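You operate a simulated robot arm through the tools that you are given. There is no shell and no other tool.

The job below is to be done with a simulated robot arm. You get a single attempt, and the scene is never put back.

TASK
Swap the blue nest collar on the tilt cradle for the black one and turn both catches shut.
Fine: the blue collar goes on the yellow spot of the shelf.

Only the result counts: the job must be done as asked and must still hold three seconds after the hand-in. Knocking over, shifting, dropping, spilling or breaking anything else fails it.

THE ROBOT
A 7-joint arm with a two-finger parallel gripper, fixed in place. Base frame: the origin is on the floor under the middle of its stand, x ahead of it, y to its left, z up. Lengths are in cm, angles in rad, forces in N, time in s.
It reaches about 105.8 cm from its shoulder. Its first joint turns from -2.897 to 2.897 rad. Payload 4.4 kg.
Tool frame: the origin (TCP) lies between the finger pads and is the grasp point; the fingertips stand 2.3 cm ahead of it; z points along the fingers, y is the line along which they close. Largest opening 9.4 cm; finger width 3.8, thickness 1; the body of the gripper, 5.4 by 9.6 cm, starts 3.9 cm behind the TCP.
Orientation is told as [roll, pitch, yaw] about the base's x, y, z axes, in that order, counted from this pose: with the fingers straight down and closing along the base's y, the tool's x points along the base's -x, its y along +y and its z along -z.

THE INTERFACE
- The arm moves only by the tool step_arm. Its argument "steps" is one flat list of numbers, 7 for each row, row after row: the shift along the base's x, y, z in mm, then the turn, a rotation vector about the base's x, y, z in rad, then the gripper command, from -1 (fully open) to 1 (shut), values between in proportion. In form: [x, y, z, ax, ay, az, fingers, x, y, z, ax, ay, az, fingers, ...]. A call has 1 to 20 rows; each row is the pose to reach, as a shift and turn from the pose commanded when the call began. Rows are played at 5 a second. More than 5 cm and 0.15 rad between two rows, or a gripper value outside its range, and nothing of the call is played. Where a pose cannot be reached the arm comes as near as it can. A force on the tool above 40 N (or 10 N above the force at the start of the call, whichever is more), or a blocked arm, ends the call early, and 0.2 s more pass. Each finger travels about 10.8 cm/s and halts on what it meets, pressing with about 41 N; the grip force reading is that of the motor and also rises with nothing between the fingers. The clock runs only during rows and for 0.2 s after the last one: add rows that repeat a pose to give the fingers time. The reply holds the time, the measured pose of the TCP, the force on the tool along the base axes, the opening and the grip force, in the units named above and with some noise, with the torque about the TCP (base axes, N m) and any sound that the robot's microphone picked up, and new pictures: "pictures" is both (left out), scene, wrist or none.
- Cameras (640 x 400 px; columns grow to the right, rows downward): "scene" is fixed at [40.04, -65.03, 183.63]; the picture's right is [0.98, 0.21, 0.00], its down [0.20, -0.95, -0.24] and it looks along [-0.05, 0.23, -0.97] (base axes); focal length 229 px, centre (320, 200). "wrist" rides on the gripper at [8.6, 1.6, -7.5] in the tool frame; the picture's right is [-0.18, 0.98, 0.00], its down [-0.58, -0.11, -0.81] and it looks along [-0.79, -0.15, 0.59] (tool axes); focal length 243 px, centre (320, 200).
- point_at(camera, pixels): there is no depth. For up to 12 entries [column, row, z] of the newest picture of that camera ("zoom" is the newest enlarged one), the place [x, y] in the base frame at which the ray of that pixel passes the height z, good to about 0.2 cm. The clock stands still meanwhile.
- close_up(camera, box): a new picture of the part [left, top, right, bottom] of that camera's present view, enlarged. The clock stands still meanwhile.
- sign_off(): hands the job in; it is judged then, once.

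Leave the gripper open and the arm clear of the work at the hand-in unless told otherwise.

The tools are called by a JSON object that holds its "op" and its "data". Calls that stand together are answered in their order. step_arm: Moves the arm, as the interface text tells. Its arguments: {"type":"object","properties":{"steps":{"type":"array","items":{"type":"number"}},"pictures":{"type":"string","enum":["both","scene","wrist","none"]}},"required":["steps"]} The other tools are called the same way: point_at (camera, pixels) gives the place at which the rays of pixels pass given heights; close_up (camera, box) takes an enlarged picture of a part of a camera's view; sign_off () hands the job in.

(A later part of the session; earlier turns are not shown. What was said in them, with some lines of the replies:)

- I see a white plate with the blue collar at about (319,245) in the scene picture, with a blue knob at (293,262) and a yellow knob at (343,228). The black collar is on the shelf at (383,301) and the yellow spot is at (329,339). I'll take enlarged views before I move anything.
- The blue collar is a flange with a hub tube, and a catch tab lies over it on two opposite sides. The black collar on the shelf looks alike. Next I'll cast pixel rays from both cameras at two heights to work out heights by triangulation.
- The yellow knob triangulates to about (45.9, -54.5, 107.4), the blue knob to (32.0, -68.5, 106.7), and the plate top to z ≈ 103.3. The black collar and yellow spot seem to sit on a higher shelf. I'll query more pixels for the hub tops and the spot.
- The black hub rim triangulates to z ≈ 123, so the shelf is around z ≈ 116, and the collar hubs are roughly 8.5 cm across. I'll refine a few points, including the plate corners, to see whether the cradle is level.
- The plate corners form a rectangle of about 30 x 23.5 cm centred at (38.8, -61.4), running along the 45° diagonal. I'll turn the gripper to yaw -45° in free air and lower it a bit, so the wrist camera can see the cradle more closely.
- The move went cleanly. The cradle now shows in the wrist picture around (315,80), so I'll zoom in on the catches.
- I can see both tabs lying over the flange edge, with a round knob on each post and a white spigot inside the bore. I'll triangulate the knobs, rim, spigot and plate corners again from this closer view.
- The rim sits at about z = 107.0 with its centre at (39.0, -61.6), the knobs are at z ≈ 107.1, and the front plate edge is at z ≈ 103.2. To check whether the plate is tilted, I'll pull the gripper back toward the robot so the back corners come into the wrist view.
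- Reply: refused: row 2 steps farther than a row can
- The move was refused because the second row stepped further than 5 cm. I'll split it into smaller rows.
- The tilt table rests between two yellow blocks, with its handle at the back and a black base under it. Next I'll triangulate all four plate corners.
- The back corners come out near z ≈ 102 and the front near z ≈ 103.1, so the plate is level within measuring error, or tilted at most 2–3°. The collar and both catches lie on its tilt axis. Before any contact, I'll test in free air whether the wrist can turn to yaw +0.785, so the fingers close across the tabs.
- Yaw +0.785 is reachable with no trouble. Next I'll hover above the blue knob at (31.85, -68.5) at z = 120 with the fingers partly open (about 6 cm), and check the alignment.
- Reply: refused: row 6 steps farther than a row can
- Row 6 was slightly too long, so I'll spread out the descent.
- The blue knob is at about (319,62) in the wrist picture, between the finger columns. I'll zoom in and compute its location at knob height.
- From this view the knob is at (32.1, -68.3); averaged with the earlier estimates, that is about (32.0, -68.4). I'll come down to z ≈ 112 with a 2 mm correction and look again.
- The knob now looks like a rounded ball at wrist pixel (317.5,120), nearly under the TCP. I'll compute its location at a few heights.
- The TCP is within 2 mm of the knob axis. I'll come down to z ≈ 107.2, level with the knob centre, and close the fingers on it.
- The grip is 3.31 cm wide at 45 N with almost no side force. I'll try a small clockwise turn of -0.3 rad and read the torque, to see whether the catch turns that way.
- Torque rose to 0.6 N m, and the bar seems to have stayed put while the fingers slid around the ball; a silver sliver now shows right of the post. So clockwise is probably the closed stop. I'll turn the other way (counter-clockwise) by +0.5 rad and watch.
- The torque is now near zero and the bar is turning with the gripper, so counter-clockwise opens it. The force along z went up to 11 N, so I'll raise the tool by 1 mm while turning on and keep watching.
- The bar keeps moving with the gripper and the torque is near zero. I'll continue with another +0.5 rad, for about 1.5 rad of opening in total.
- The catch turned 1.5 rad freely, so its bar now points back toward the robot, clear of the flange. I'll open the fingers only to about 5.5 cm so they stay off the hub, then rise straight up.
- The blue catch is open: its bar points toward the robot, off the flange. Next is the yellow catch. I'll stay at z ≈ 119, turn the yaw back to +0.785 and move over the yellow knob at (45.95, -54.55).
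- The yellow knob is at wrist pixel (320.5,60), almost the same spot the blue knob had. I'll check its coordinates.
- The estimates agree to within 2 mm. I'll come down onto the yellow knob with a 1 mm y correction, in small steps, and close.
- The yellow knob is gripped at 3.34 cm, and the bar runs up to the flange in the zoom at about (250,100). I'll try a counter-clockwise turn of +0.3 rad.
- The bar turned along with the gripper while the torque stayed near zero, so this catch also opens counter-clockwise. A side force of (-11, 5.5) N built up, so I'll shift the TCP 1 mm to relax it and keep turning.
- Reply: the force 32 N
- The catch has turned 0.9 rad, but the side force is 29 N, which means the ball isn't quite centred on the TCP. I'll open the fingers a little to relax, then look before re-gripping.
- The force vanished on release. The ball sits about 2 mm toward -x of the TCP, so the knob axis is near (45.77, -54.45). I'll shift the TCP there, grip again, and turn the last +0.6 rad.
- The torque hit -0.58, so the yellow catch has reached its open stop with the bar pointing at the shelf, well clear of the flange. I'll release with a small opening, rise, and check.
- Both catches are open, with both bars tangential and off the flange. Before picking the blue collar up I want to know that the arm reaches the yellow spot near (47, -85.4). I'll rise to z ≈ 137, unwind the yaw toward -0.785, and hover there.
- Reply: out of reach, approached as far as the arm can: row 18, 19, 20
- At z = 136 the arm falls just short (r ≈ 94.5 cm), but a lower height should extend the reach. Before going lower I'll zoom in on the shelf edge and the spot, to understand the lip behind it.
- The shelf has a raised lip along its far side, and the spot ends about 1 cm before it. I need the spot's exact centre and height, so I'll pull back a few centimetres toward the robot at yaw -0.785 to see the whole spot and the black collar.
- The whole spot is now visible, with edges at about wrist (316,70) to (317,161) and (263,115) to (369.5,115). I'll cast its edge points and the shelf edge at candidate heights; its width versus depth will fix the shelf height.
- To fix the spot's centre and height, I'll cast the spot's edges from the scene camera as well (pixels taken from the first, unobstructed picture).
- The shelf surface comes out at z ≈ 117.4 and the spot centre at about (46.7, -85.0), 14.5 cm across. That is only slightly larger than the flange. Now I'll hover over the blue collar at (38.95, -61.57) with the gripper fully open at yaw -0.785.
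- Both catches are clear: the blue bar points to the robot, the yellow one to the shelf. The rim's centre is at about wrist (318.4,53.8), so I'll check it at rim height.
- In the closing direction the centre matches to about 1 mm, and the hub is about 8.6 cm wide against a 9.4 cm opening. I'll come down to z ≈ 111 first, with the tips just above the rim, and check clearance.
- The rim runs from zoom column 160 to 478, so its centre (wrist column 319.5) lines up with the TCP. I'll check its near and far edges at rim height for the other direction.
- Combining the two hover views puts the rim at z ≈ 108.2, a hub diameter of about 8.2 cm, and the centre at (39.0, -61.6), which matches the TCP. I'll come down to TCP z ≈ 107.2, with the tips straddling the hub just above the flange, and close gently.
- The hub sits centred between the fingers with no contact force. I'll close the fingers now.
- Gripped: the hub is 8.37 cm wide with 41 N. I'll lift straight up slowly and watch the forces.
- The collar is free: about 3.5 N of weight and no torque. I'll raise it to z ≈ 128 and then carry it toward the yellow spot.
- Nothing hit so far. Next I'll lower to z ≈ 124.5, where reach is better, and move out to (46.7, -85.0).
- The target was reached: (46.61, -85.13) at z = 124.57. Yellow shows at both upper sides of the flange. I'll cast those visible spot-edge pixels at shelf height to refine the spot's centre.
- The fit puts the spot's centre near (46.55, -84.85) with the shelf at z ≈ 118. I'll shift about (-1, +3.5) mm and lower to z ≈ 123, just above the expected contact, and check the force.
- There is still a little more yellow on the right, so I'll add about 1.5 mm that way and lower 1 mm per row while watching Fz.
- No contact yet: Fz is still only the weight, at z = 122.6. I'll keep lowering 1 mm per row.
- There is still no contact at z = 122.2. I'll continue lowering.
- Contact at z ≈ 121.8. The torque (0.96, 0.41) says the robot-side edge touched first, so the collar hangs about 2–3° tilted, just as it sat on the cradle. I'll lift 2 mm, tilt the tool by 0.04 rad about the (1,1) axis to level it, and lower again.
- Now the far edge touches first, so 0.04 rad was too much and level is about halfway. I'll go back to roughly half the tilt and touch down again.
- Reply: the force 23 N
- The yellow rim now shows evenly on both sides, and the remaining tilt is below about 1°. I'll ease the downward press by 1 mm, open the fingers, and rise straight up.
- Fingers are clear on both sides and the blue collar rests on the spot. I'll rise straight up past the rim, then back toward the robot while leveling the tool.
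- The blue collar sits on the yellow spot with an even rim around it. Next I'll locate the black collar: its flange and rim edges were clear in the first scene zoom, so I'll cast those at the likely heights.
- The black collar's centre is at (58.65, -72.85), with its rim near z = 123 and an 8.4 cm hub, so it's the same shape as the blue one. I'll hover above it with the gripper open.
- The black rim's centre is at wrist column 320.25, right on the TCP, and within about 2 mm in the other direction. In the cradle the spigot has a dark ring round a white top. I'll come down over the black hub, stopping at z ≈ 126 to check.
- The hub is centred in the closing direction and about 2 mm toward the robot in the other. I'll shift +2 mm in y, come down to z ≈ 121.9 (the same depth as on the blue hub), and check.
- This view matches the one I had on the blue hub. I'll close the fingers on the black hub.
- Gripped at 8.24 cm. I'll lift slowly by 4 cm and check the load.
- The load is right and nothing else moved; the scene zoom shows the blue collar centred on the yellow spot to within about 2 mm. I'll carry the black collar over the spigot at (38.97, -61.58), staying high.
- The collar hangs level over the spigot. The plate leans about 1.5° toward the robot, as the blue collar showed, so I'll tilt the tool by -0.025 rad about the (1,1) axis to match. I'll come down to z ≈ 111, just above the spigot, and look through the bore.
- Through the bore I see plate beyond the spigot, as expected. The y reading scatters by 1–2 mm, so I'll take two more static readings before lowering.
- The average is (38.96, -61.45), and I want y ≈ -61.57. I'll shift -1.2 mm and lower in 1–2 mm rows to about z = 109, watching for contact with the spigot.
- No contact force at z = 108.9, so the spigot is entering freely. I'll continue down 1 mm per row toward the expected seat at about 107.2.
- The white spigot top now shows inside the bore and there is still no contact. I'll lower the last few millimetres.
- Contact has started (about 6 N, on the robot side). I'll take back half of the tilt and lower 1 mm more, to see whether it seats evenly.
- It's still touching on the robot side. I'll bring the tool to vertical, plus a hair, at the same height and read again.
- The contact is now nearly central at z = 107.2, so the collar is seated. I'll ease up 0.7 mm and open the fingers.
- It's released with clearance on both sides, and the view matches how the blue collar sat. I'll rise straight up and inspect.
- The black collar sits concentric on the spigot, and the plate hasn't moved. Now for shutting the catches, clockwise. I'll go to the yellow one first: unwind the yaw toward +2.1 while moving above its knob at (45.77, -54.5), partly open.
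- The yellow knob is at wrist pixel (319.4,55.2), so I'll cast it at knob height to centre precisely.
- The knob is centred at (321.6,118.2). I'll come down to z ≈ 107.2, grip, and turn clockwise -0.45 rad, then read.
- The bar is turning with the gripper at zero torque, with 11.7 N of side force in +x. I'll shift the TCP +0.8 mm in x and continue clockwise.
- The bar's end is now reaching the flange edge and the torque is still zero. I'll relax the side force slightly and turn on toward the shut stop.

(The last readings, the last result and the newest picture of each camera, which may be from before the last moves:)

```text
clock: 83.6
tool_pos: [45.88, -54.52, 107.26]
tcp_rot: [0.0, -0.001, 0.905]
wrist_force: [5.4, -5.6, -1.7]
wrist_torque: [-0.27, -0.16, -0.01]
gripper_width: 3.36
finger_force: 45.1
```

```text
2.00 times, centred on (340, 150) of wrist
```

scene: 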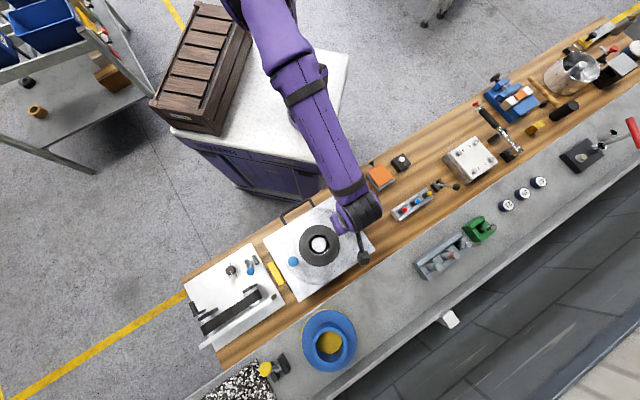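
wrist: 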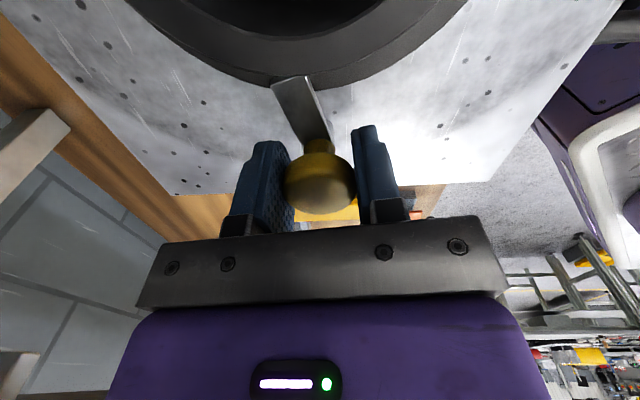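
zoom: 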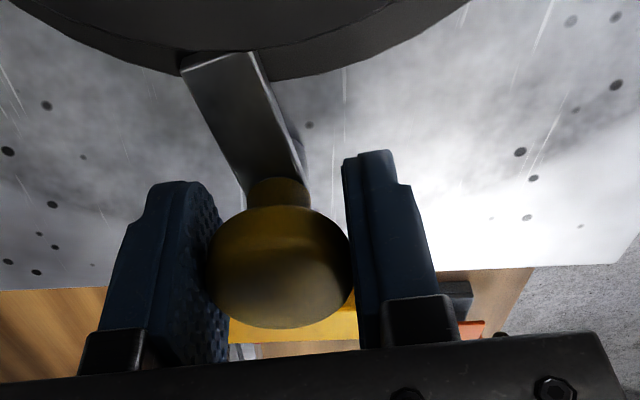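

The tab now overlaps the flange. I'll turn a further -0.3 rad until the stop shows up as torque.

{"op": "step_arm", "data": {"steps": [0, 0, 0, 0, 0, -0.08, 1, 0, 0, 0, 0, 0, -0.16, 1, 0, 0, 0, 0, 0, -0.24, 1, 0, 0, 0, 0, 0, -0.32, 1, 0, 0, 0, 0, 0, -0.32, 1], "pictures": "wrist"}}

{"op": "close_up", "data": {"camera": "wrist", "box": [220, 50, 460, 250]}}

```text
clock: 84.8
tool_pos: [45.93, -54.54, 107.21]
tcp_rot: [-0.001, -0.002, 0.586]
wrist_force: [3.7, -1.1, 3.0]
wrist_torque: [-0.28, 0.1, 0.72]
gripper_width: 3.33
finger_force: 45.1
```

wrist: 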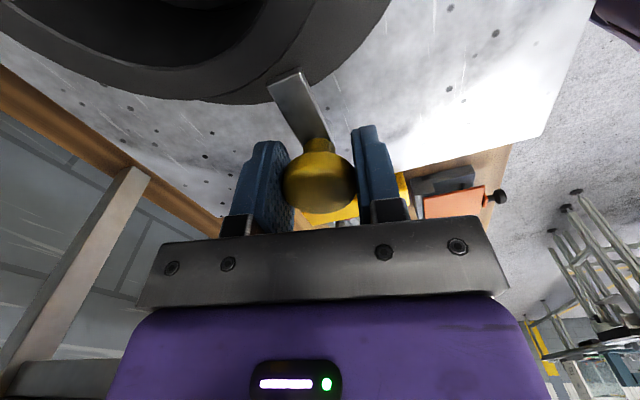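

```text
2.00 times, centred on (340, 150) of wrist
```

zoom: 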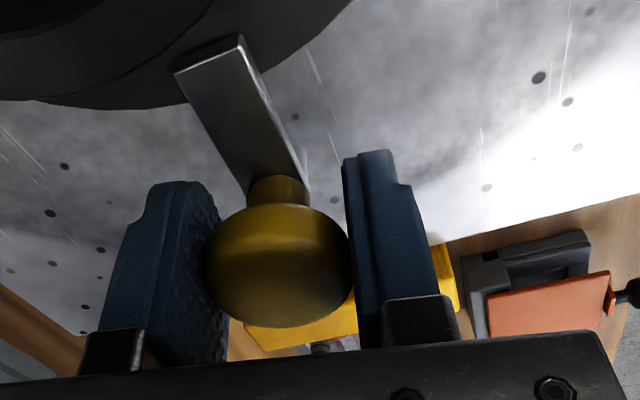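

The torque went up to 0.72 N m: the yellow catch is against its shut stop, with the tab over the black flange. I'll release and rise.

{"op": "step_arm", "data": {"steps": [0, 0, 0, 0, 0, 0, 0.2, 0, 0, 0, 0, 0, 0, -0.17, 0, 0, 0, 0, 0, 0, -0.17, 0, 0, 30, 0, 0, 0, -0.17, 0, 0, 75, 0, 0, 0, -0.17, 0, 0, 125, 0, 0, 0, -0.17, 0, 0, 125, 0, 0, 0, -0.17], "pictures": "both"}}

{"op": "close_up", "data": {"camera": "wrist", "box": [160, 0, 480, 200]}}

{"op": "close_up", "data": {"camera": "scene", "box": [265, 195, 385, 295]}}

```text
clock: 86.4
tool_pos: [45.91, -54.52, 119.64]
tcp_rot: [0.002, -0.001, 0.586]
wrist_force: [0.3, -0.6, 0.2]
wrist_torque: [0.0, 0.0, 0.02]
gripper_width: 5.51
finger_force: 0.0
```

scene: 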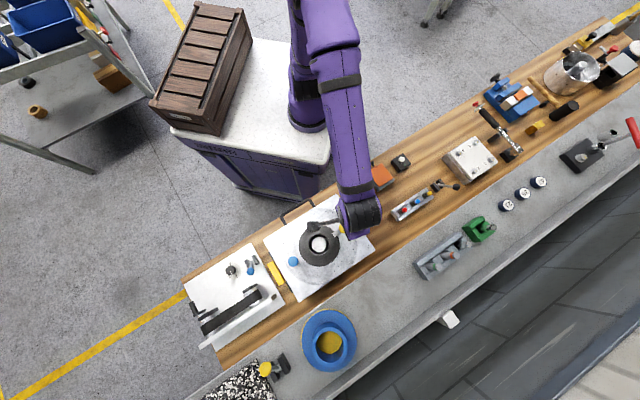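
wrist: 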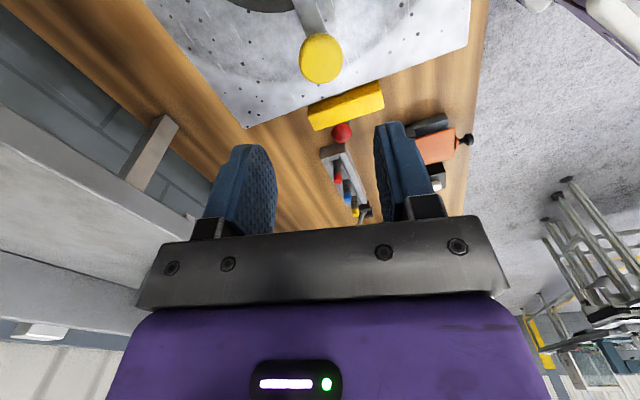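

```text
2.00 times, centred on (320, 100) of wrist
```

zoom: 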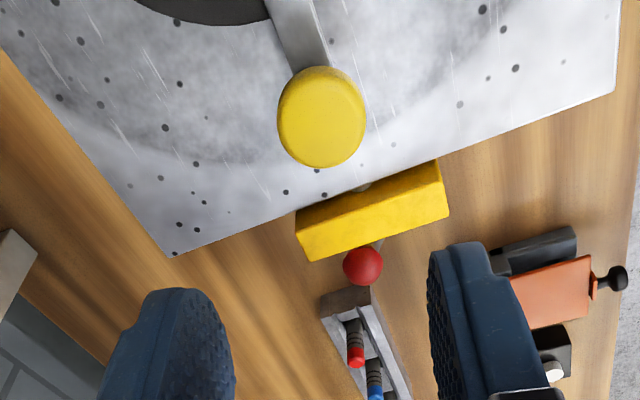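

```text
4.00 times, centred on (325, 245) of scene
```

zoom: 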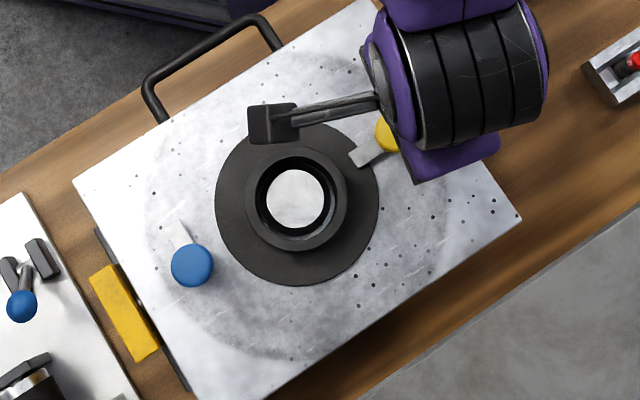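

The yellow tab lies over the black flange and the collar is concentric. Next is the blue catch: I'll move above its knob at (31.97, -68.47) and turn the yaw to about +2.1.

{"op": "step_arm", "data": {"steps": [-12, -12, 10, 0, 0, 0.138, -0.2, -25, -25, 15, 0, 0, 0.276, -0.2, -38, -38, 15, 0, 0, 0.414, -0.2, -50, -50, 15, 0, 0, 0.552, -0.2, -63, -63, 15, 0, 0, 0.69, -0.2, -76, -76, 15, 0, 0, 0.828, -0.2, -89, -89, 15, 0, 0, 0.966, -0.2, -101, -101, 15, 0, 0, 1.104, -0.2, -114, -114, 15, 0, 0, 1.242, -0.2, -127, -127, 10, 0, 0, 1.38, -0.2, -139.4, -139.5, 5, 0, 0, 1.515, -0.2, -139.4, -139.5, 0, 0, 0, 1.515, -0.2, -139.4, -139.5, 0, 0, 0, 1.515, -0.2], "pictures": "both"}}

{"op": "close_up", "data": {"camera": "wrist", "box": [220, 0, 460, 150]}}

```text
clock: 89.2
tool_pos: [31.96, -68.52, 119.76]
tcp_rot: [-0.001, 0.0, 2.102]
wrist_force: [0.5, -0.6, 0.5]
wrist_torque: [0.0, 0.04, 0.0]
gripper_width: 5.61
finger_force: 0.0
```

scene: 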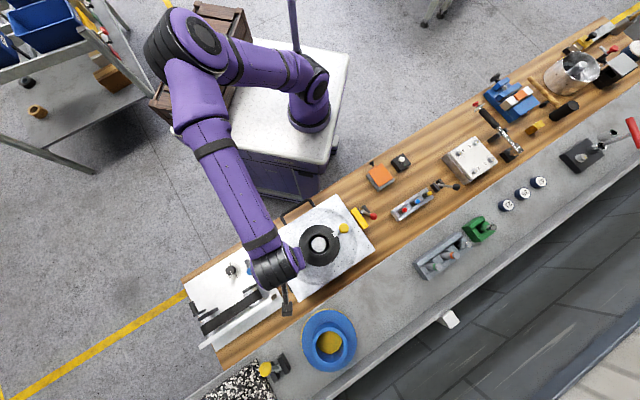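
wrist: 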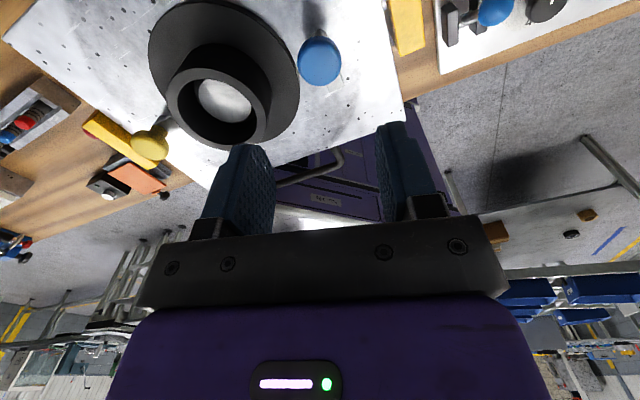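

```text
2.67 times, centred on (340, 75) of wrist
```

zoom: 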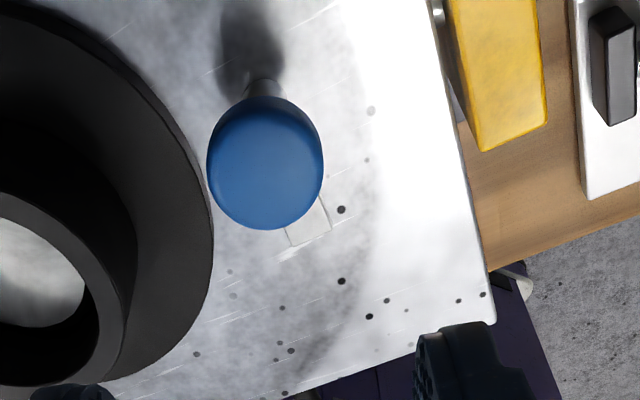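

The blue knob is at (319.4,61.1), well centred. I'll come down, grip it and start turning clockwise by -0.45 rad.

{"op": "step_arm", "data": {"steps": [0, 0, -40, 0, 0, 0, -0.2, 0, 0, -80, 0, 0, 0, -0.2, 0, 0, -105, 0, 0, 0, -0.2, 0, 0, -125, 0, 0, 0, -0.2, 0, 0, -125, 0, 0, 0, -0.2, 0, 0, -125, 0, 0, 0, 0.2, 0, 0, -125, 0, 0, 0, 0.6, 0, 0, -125, 0, 0, 0, 1, 0, 0, -125, 0, 0, 0, 1, 0, 0, -125, 0, 0, -0.12, 1, 0, 0, -125, 0, 0, -0.24, 1, 0, 0, -125, 0, 0, -0.36, 1, 0, 0, -125, 0, 0, -0.45, 1, 0, 0, -125, 0, 0, -0.45, 1], "pictures": "wrist"}}

{"op": "close_up", "data": {"camera": "wrist", "box": [220, 50, 460, 250]}}

```text
clock: 92.2
tool_pos: [31.91, -68.48, 107.14]
tcp_rot: [0.0, -0.002, 1.648]
wrist_force: [2.0, 2.3, -16.9]
wrist_torque: [0.29, 0.01, 0.01]
gripper_width: 3.33
finger_force: 45.1
```

wrist: 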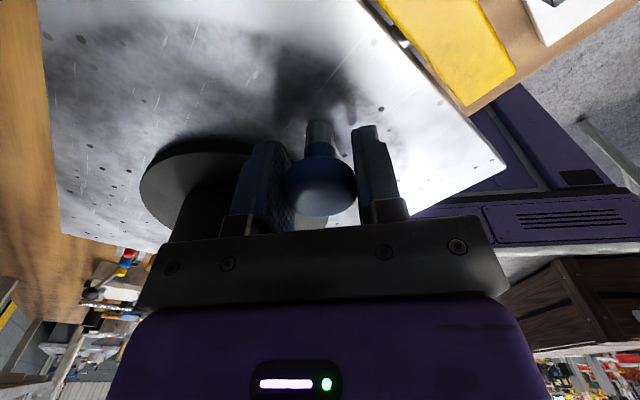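

```text
2.00 times, centred on (340, 150) of wrist
```

zoom: 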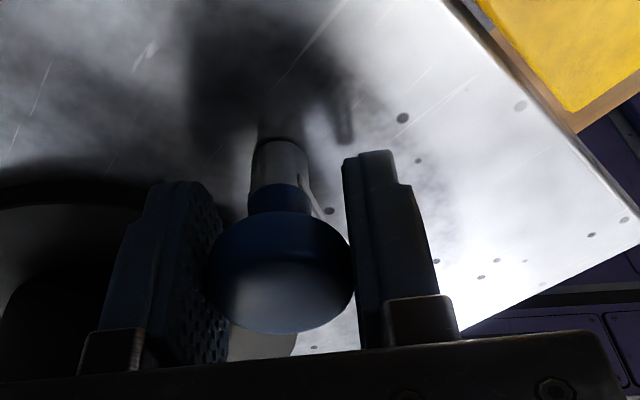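

The catch turns freely, with torque near 0. The grip pulls 17 N in z, so I'll lower 1 mm to relax that and continue clockwise.

{"op": "step_arm", "data": {"steps": [0, 0, -1, 0, 0, -0.12, 1, 0, 0, -1, 0, 0, -0.24, 1, 0, 0, -1, 0, 0, -0.36, 1, 0, 0, -1, 0, 0, -0.45, 1, 0, 0, -1, 0, 0, -0.45, 1], "pictures": "wrist"}}

{"op": "close_up", "data": {"camera": "wrist", "box": [220, 50, 460, 250]}}

```text
clock: 93.4
tool_pos: [31.86, -68.52, 107.28]
tcp_rot: [0.0, 0.002, 1.2]
wrist_force: [-3.3, 2.4, 1.6]
wrist_torque: [0.37, 0.07, -0.01]
gripper_width: 3.36
finger_force: 44.8
```

wrist: 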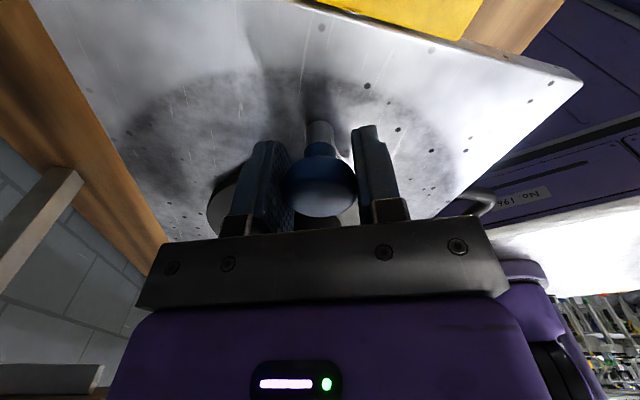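

```text
2.00 times, centred on (340, 150) of wrist
```

zoom: 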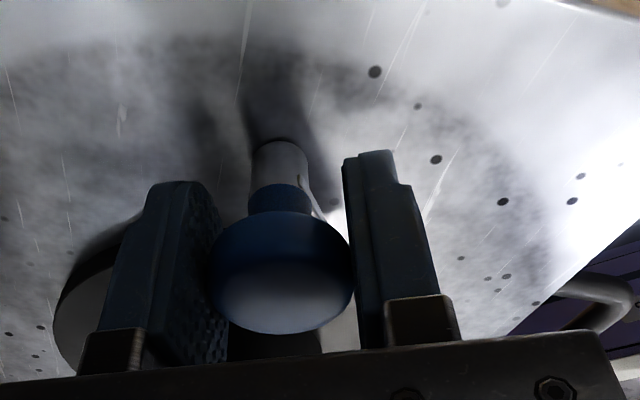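

The forces are relaxed and the bar is following. I'll continue clockwise another -0.5 rad toward the flange.

{"op": "step_arm", "data": {"steps": [0, 0, 0, 0, 0, -0.12, 1, 0, 0, 0, 0, 0, -0.24, 1, 0, 0, 0, 0, 0, -0.36, 1, 0, 0, 0, 0, 0, -0.48, 1, 0, 0, 0, 0, 0, -0.48, 1], "pictures": "wrist"}}

{"op": "close_up", "data": {"camera": "wrist", "box": [220, 50, 460, 250]}}

```text
clock: 94.6
tool_pos: [31.8, -68.44, 107.25]
tcp_rot: [-0.002, 0.001, 0.718]
wrist_force: [-5.6, 0.8, 5.2]
wrist_torque: [-0.01, 0.18, 0.0]
gripper_width: 3.33
finger_force: 45.2
```

wrist: 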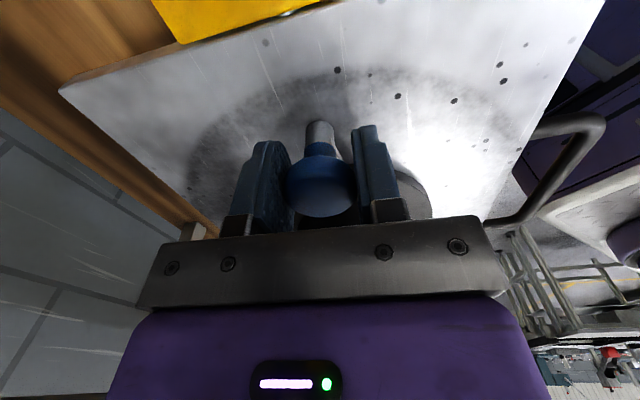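

```text
2.00 times, centred on (340, 150) of wrist
```

zoom: 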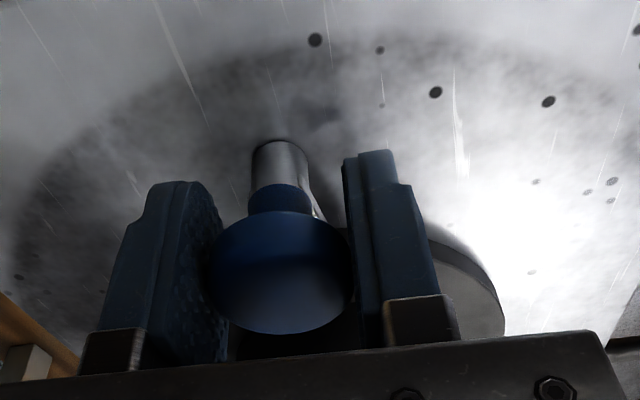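

There's still no stop at yaw 0.718. I'll go on -0.35 rad until the torque shows the shut stop.

{"op": "step_arm", "data": {"steps": [0, 0, 0, 0, 0, -0.08, 1, 0, 0, 0, 0, 0, -0.16, 1, 0, 0, 0, 0, 0, -0.24, 1, 0, 0, 0, 0, 0, -0.32, 1, 0, 0, 0, 0, 0, -0.36, 1, 0, 0, 0, 0, 0, -0.36, 1], "pictures": "wrist"}}

{"op": "close_up", "data": {"camera": "wrist", "box": [220, 50, 460, 250]}}

```text
clock: 96.0
tool_pos: [31.85, -68.45, 107.27]
tcp_rot: [-0.001, -0.001, 0.362]
wrist_force: [0.6, 4.3, 4.6]
wrist_torque: [0.65, 0.38, 0.97]
gripper_width: 3.36
finger_force: 45.4
```

wrist: 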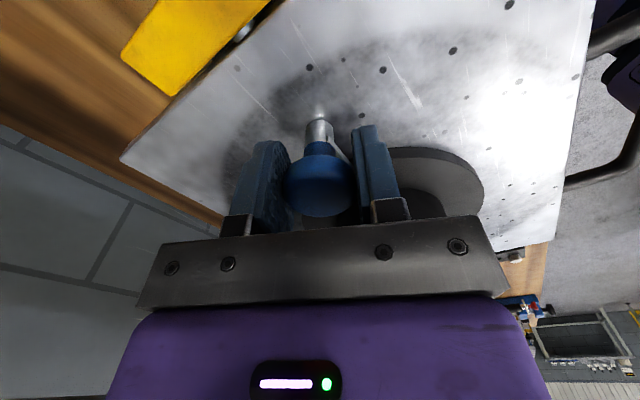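

```text
2.00 times, centred on (340, 150) of wrist
```

zoom: 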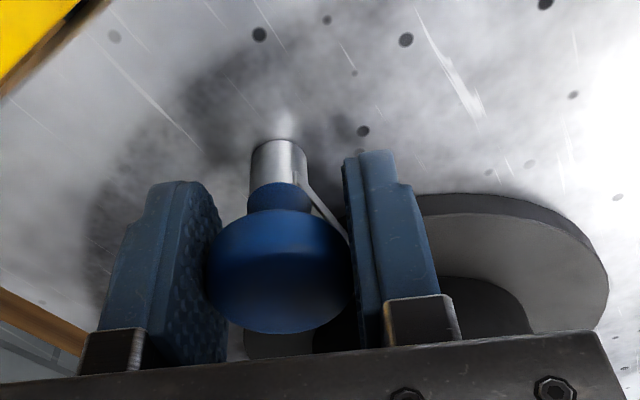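

Torque is 0.97 N m, so the blue catch is firmly at its shut stop. I'll open the fingers a little and rise.

{"op": "step_arm", "data": {"steps": [0, 0, 0, 0, 0, 0, 0.2, 0, 0, 0, 0, 0, 0, -0.17, 0, 0, 0, 0, 0, 0, -0.17, 0, 0, 30, 0, 0, 0, -0.17, 0, 0, 75, 0, 0, 0, -0.17, 0, 0, 125, 0, 0, 0, -0.17, 0, 0, 125, 0, 0, 0, -0.17], "pictures": "wrist"}}

{"op": "close_up", "data": {"camera": "wrist", "box": [180, 0, 500, 200]}}

```text
clock: 97.6
tool_pos: [31.83, -68.56, 119.63]
tcp_rot: [-0.001, 0.001, 0.364]
wrist_force: [0.2, -0.5, 0.1]
wrist_torque: [0.02, -0.02, 0.02]
gripper_width: 5.52
finger_force: 0.1
```

wrist: 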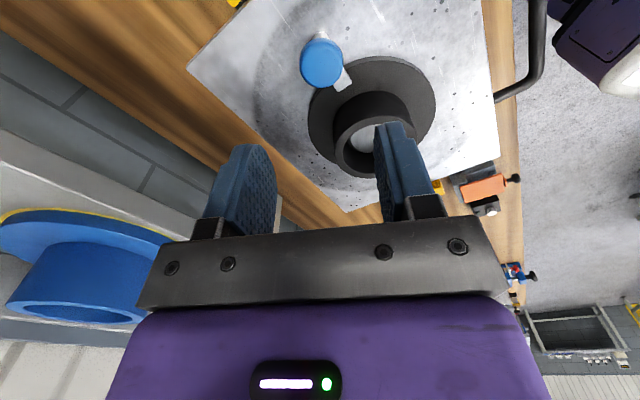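

```text
2.00 times, centred on (340, 100) of wrist
```

zoom: 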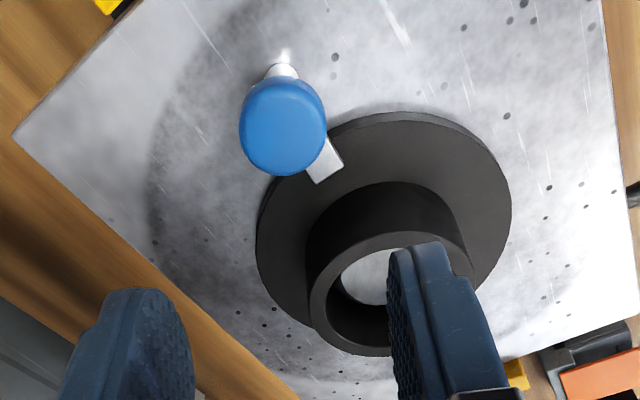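

Both tabs now lie over the black flange. I'll raise the arm, open the gripper fully, and pull back toward the robot so the scene camera can see the work.

{"op": "step_arm", "data": {"steps": [0, 0, 45, 0, 0, 0, -0.2, 0, 0, 90, 0, 0, -0.1, -0.5, 0, 0, 135, 0, 0, -0.2, -1, 0, 0, 180, 0, 0, -0.3, -1, -5, 45, 200, 0, 0, -0.36, -1, -10, 90, 210, 0, 0, -0.36, -1, -15, 135, 220, 0, 0, -0.36, -1, -25, 180, 230, 0, 0, -0.36, -1, -35, 225, 240, 0, 0, -0.36, -1, -45, 260, 240, 0, 0, -0.36, -1, -45, 260, 240, 0, 0, -0.36, -1], "pictures": "both"}}

{"op": "close_up", "data": {"camera": "scene", "box": [265, 195, 385, 295]}}

{"op": "close_up", "data": {"camera": "scene", "box": [260, 280, 440, 400]}}

```text
clock: 100.0
tool_pos: [27.37, -42.47, 143.46]
tcp_rot: [0.002, 0.001, 0.002]
wrist_force: [0.6, -0.2, -0.9]
wrist_torque: [0.02, 0.03, 0.01]
gripper_width: 9.39
finger_force: 0.1
```

scene: 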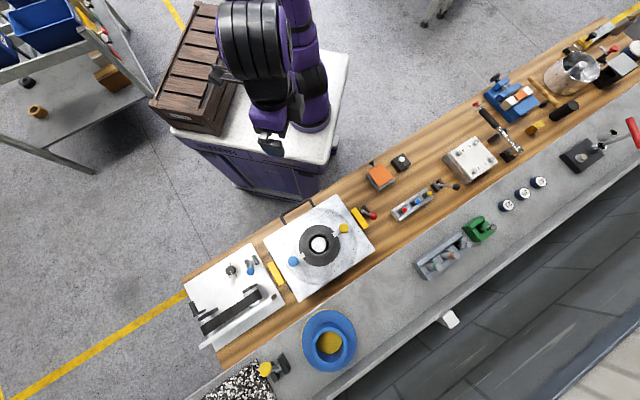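
wrist: 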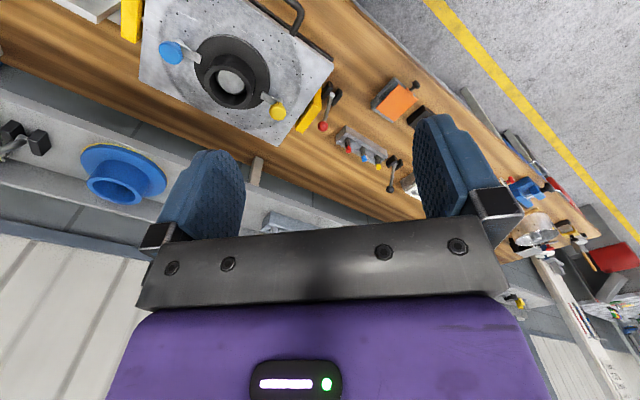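

```text
4.00 times, centred on (325, 245) of scene
```

zoom: 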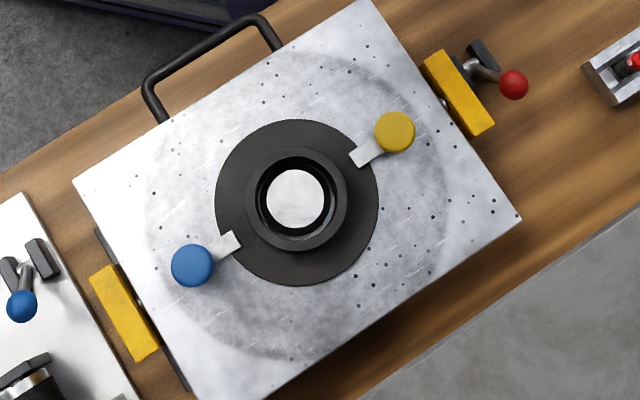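

```text
3.33 times, centred on (350, 340) of scene
```

zoom: 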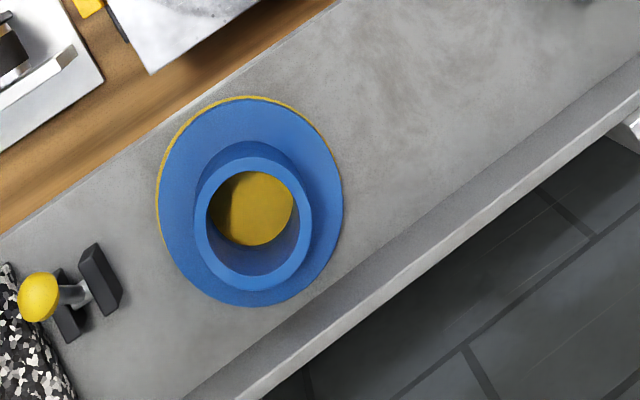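

The final check looks right:
- **Black collar:** it sits concentric on the spigot, in the same place the blue one was.
- **Catches:** both tabs, at zoom (230,243) and (360,157), are back over the flange as at the start.
- **Blue collar:** it rests on the yellow spot.
- **Surroundings:** nothing else has moved.
- **Gripper and arm:** the gripper is open and the arm is clear.

I'm handing in the job.

{"op": "sign_off", "data": {}}

```text
The job is handed in.
```

The collars are swapped and I've handed the job in; I haven't seen the result of the judging.

- **Black collar:** it is seated on the cradle's spigot, in the same position the blue one had.
- **Catches:** I turned both clockwise to their stops, and both tabs now lie over the black flange.
- **Blue collar:** it rests on the yellow spot of the shelf, centred to within about 2 mm by the scene camera.
- **Surroundings:** the last pictures show nothing else moved. The gripper is open and the arm is clear of the work.
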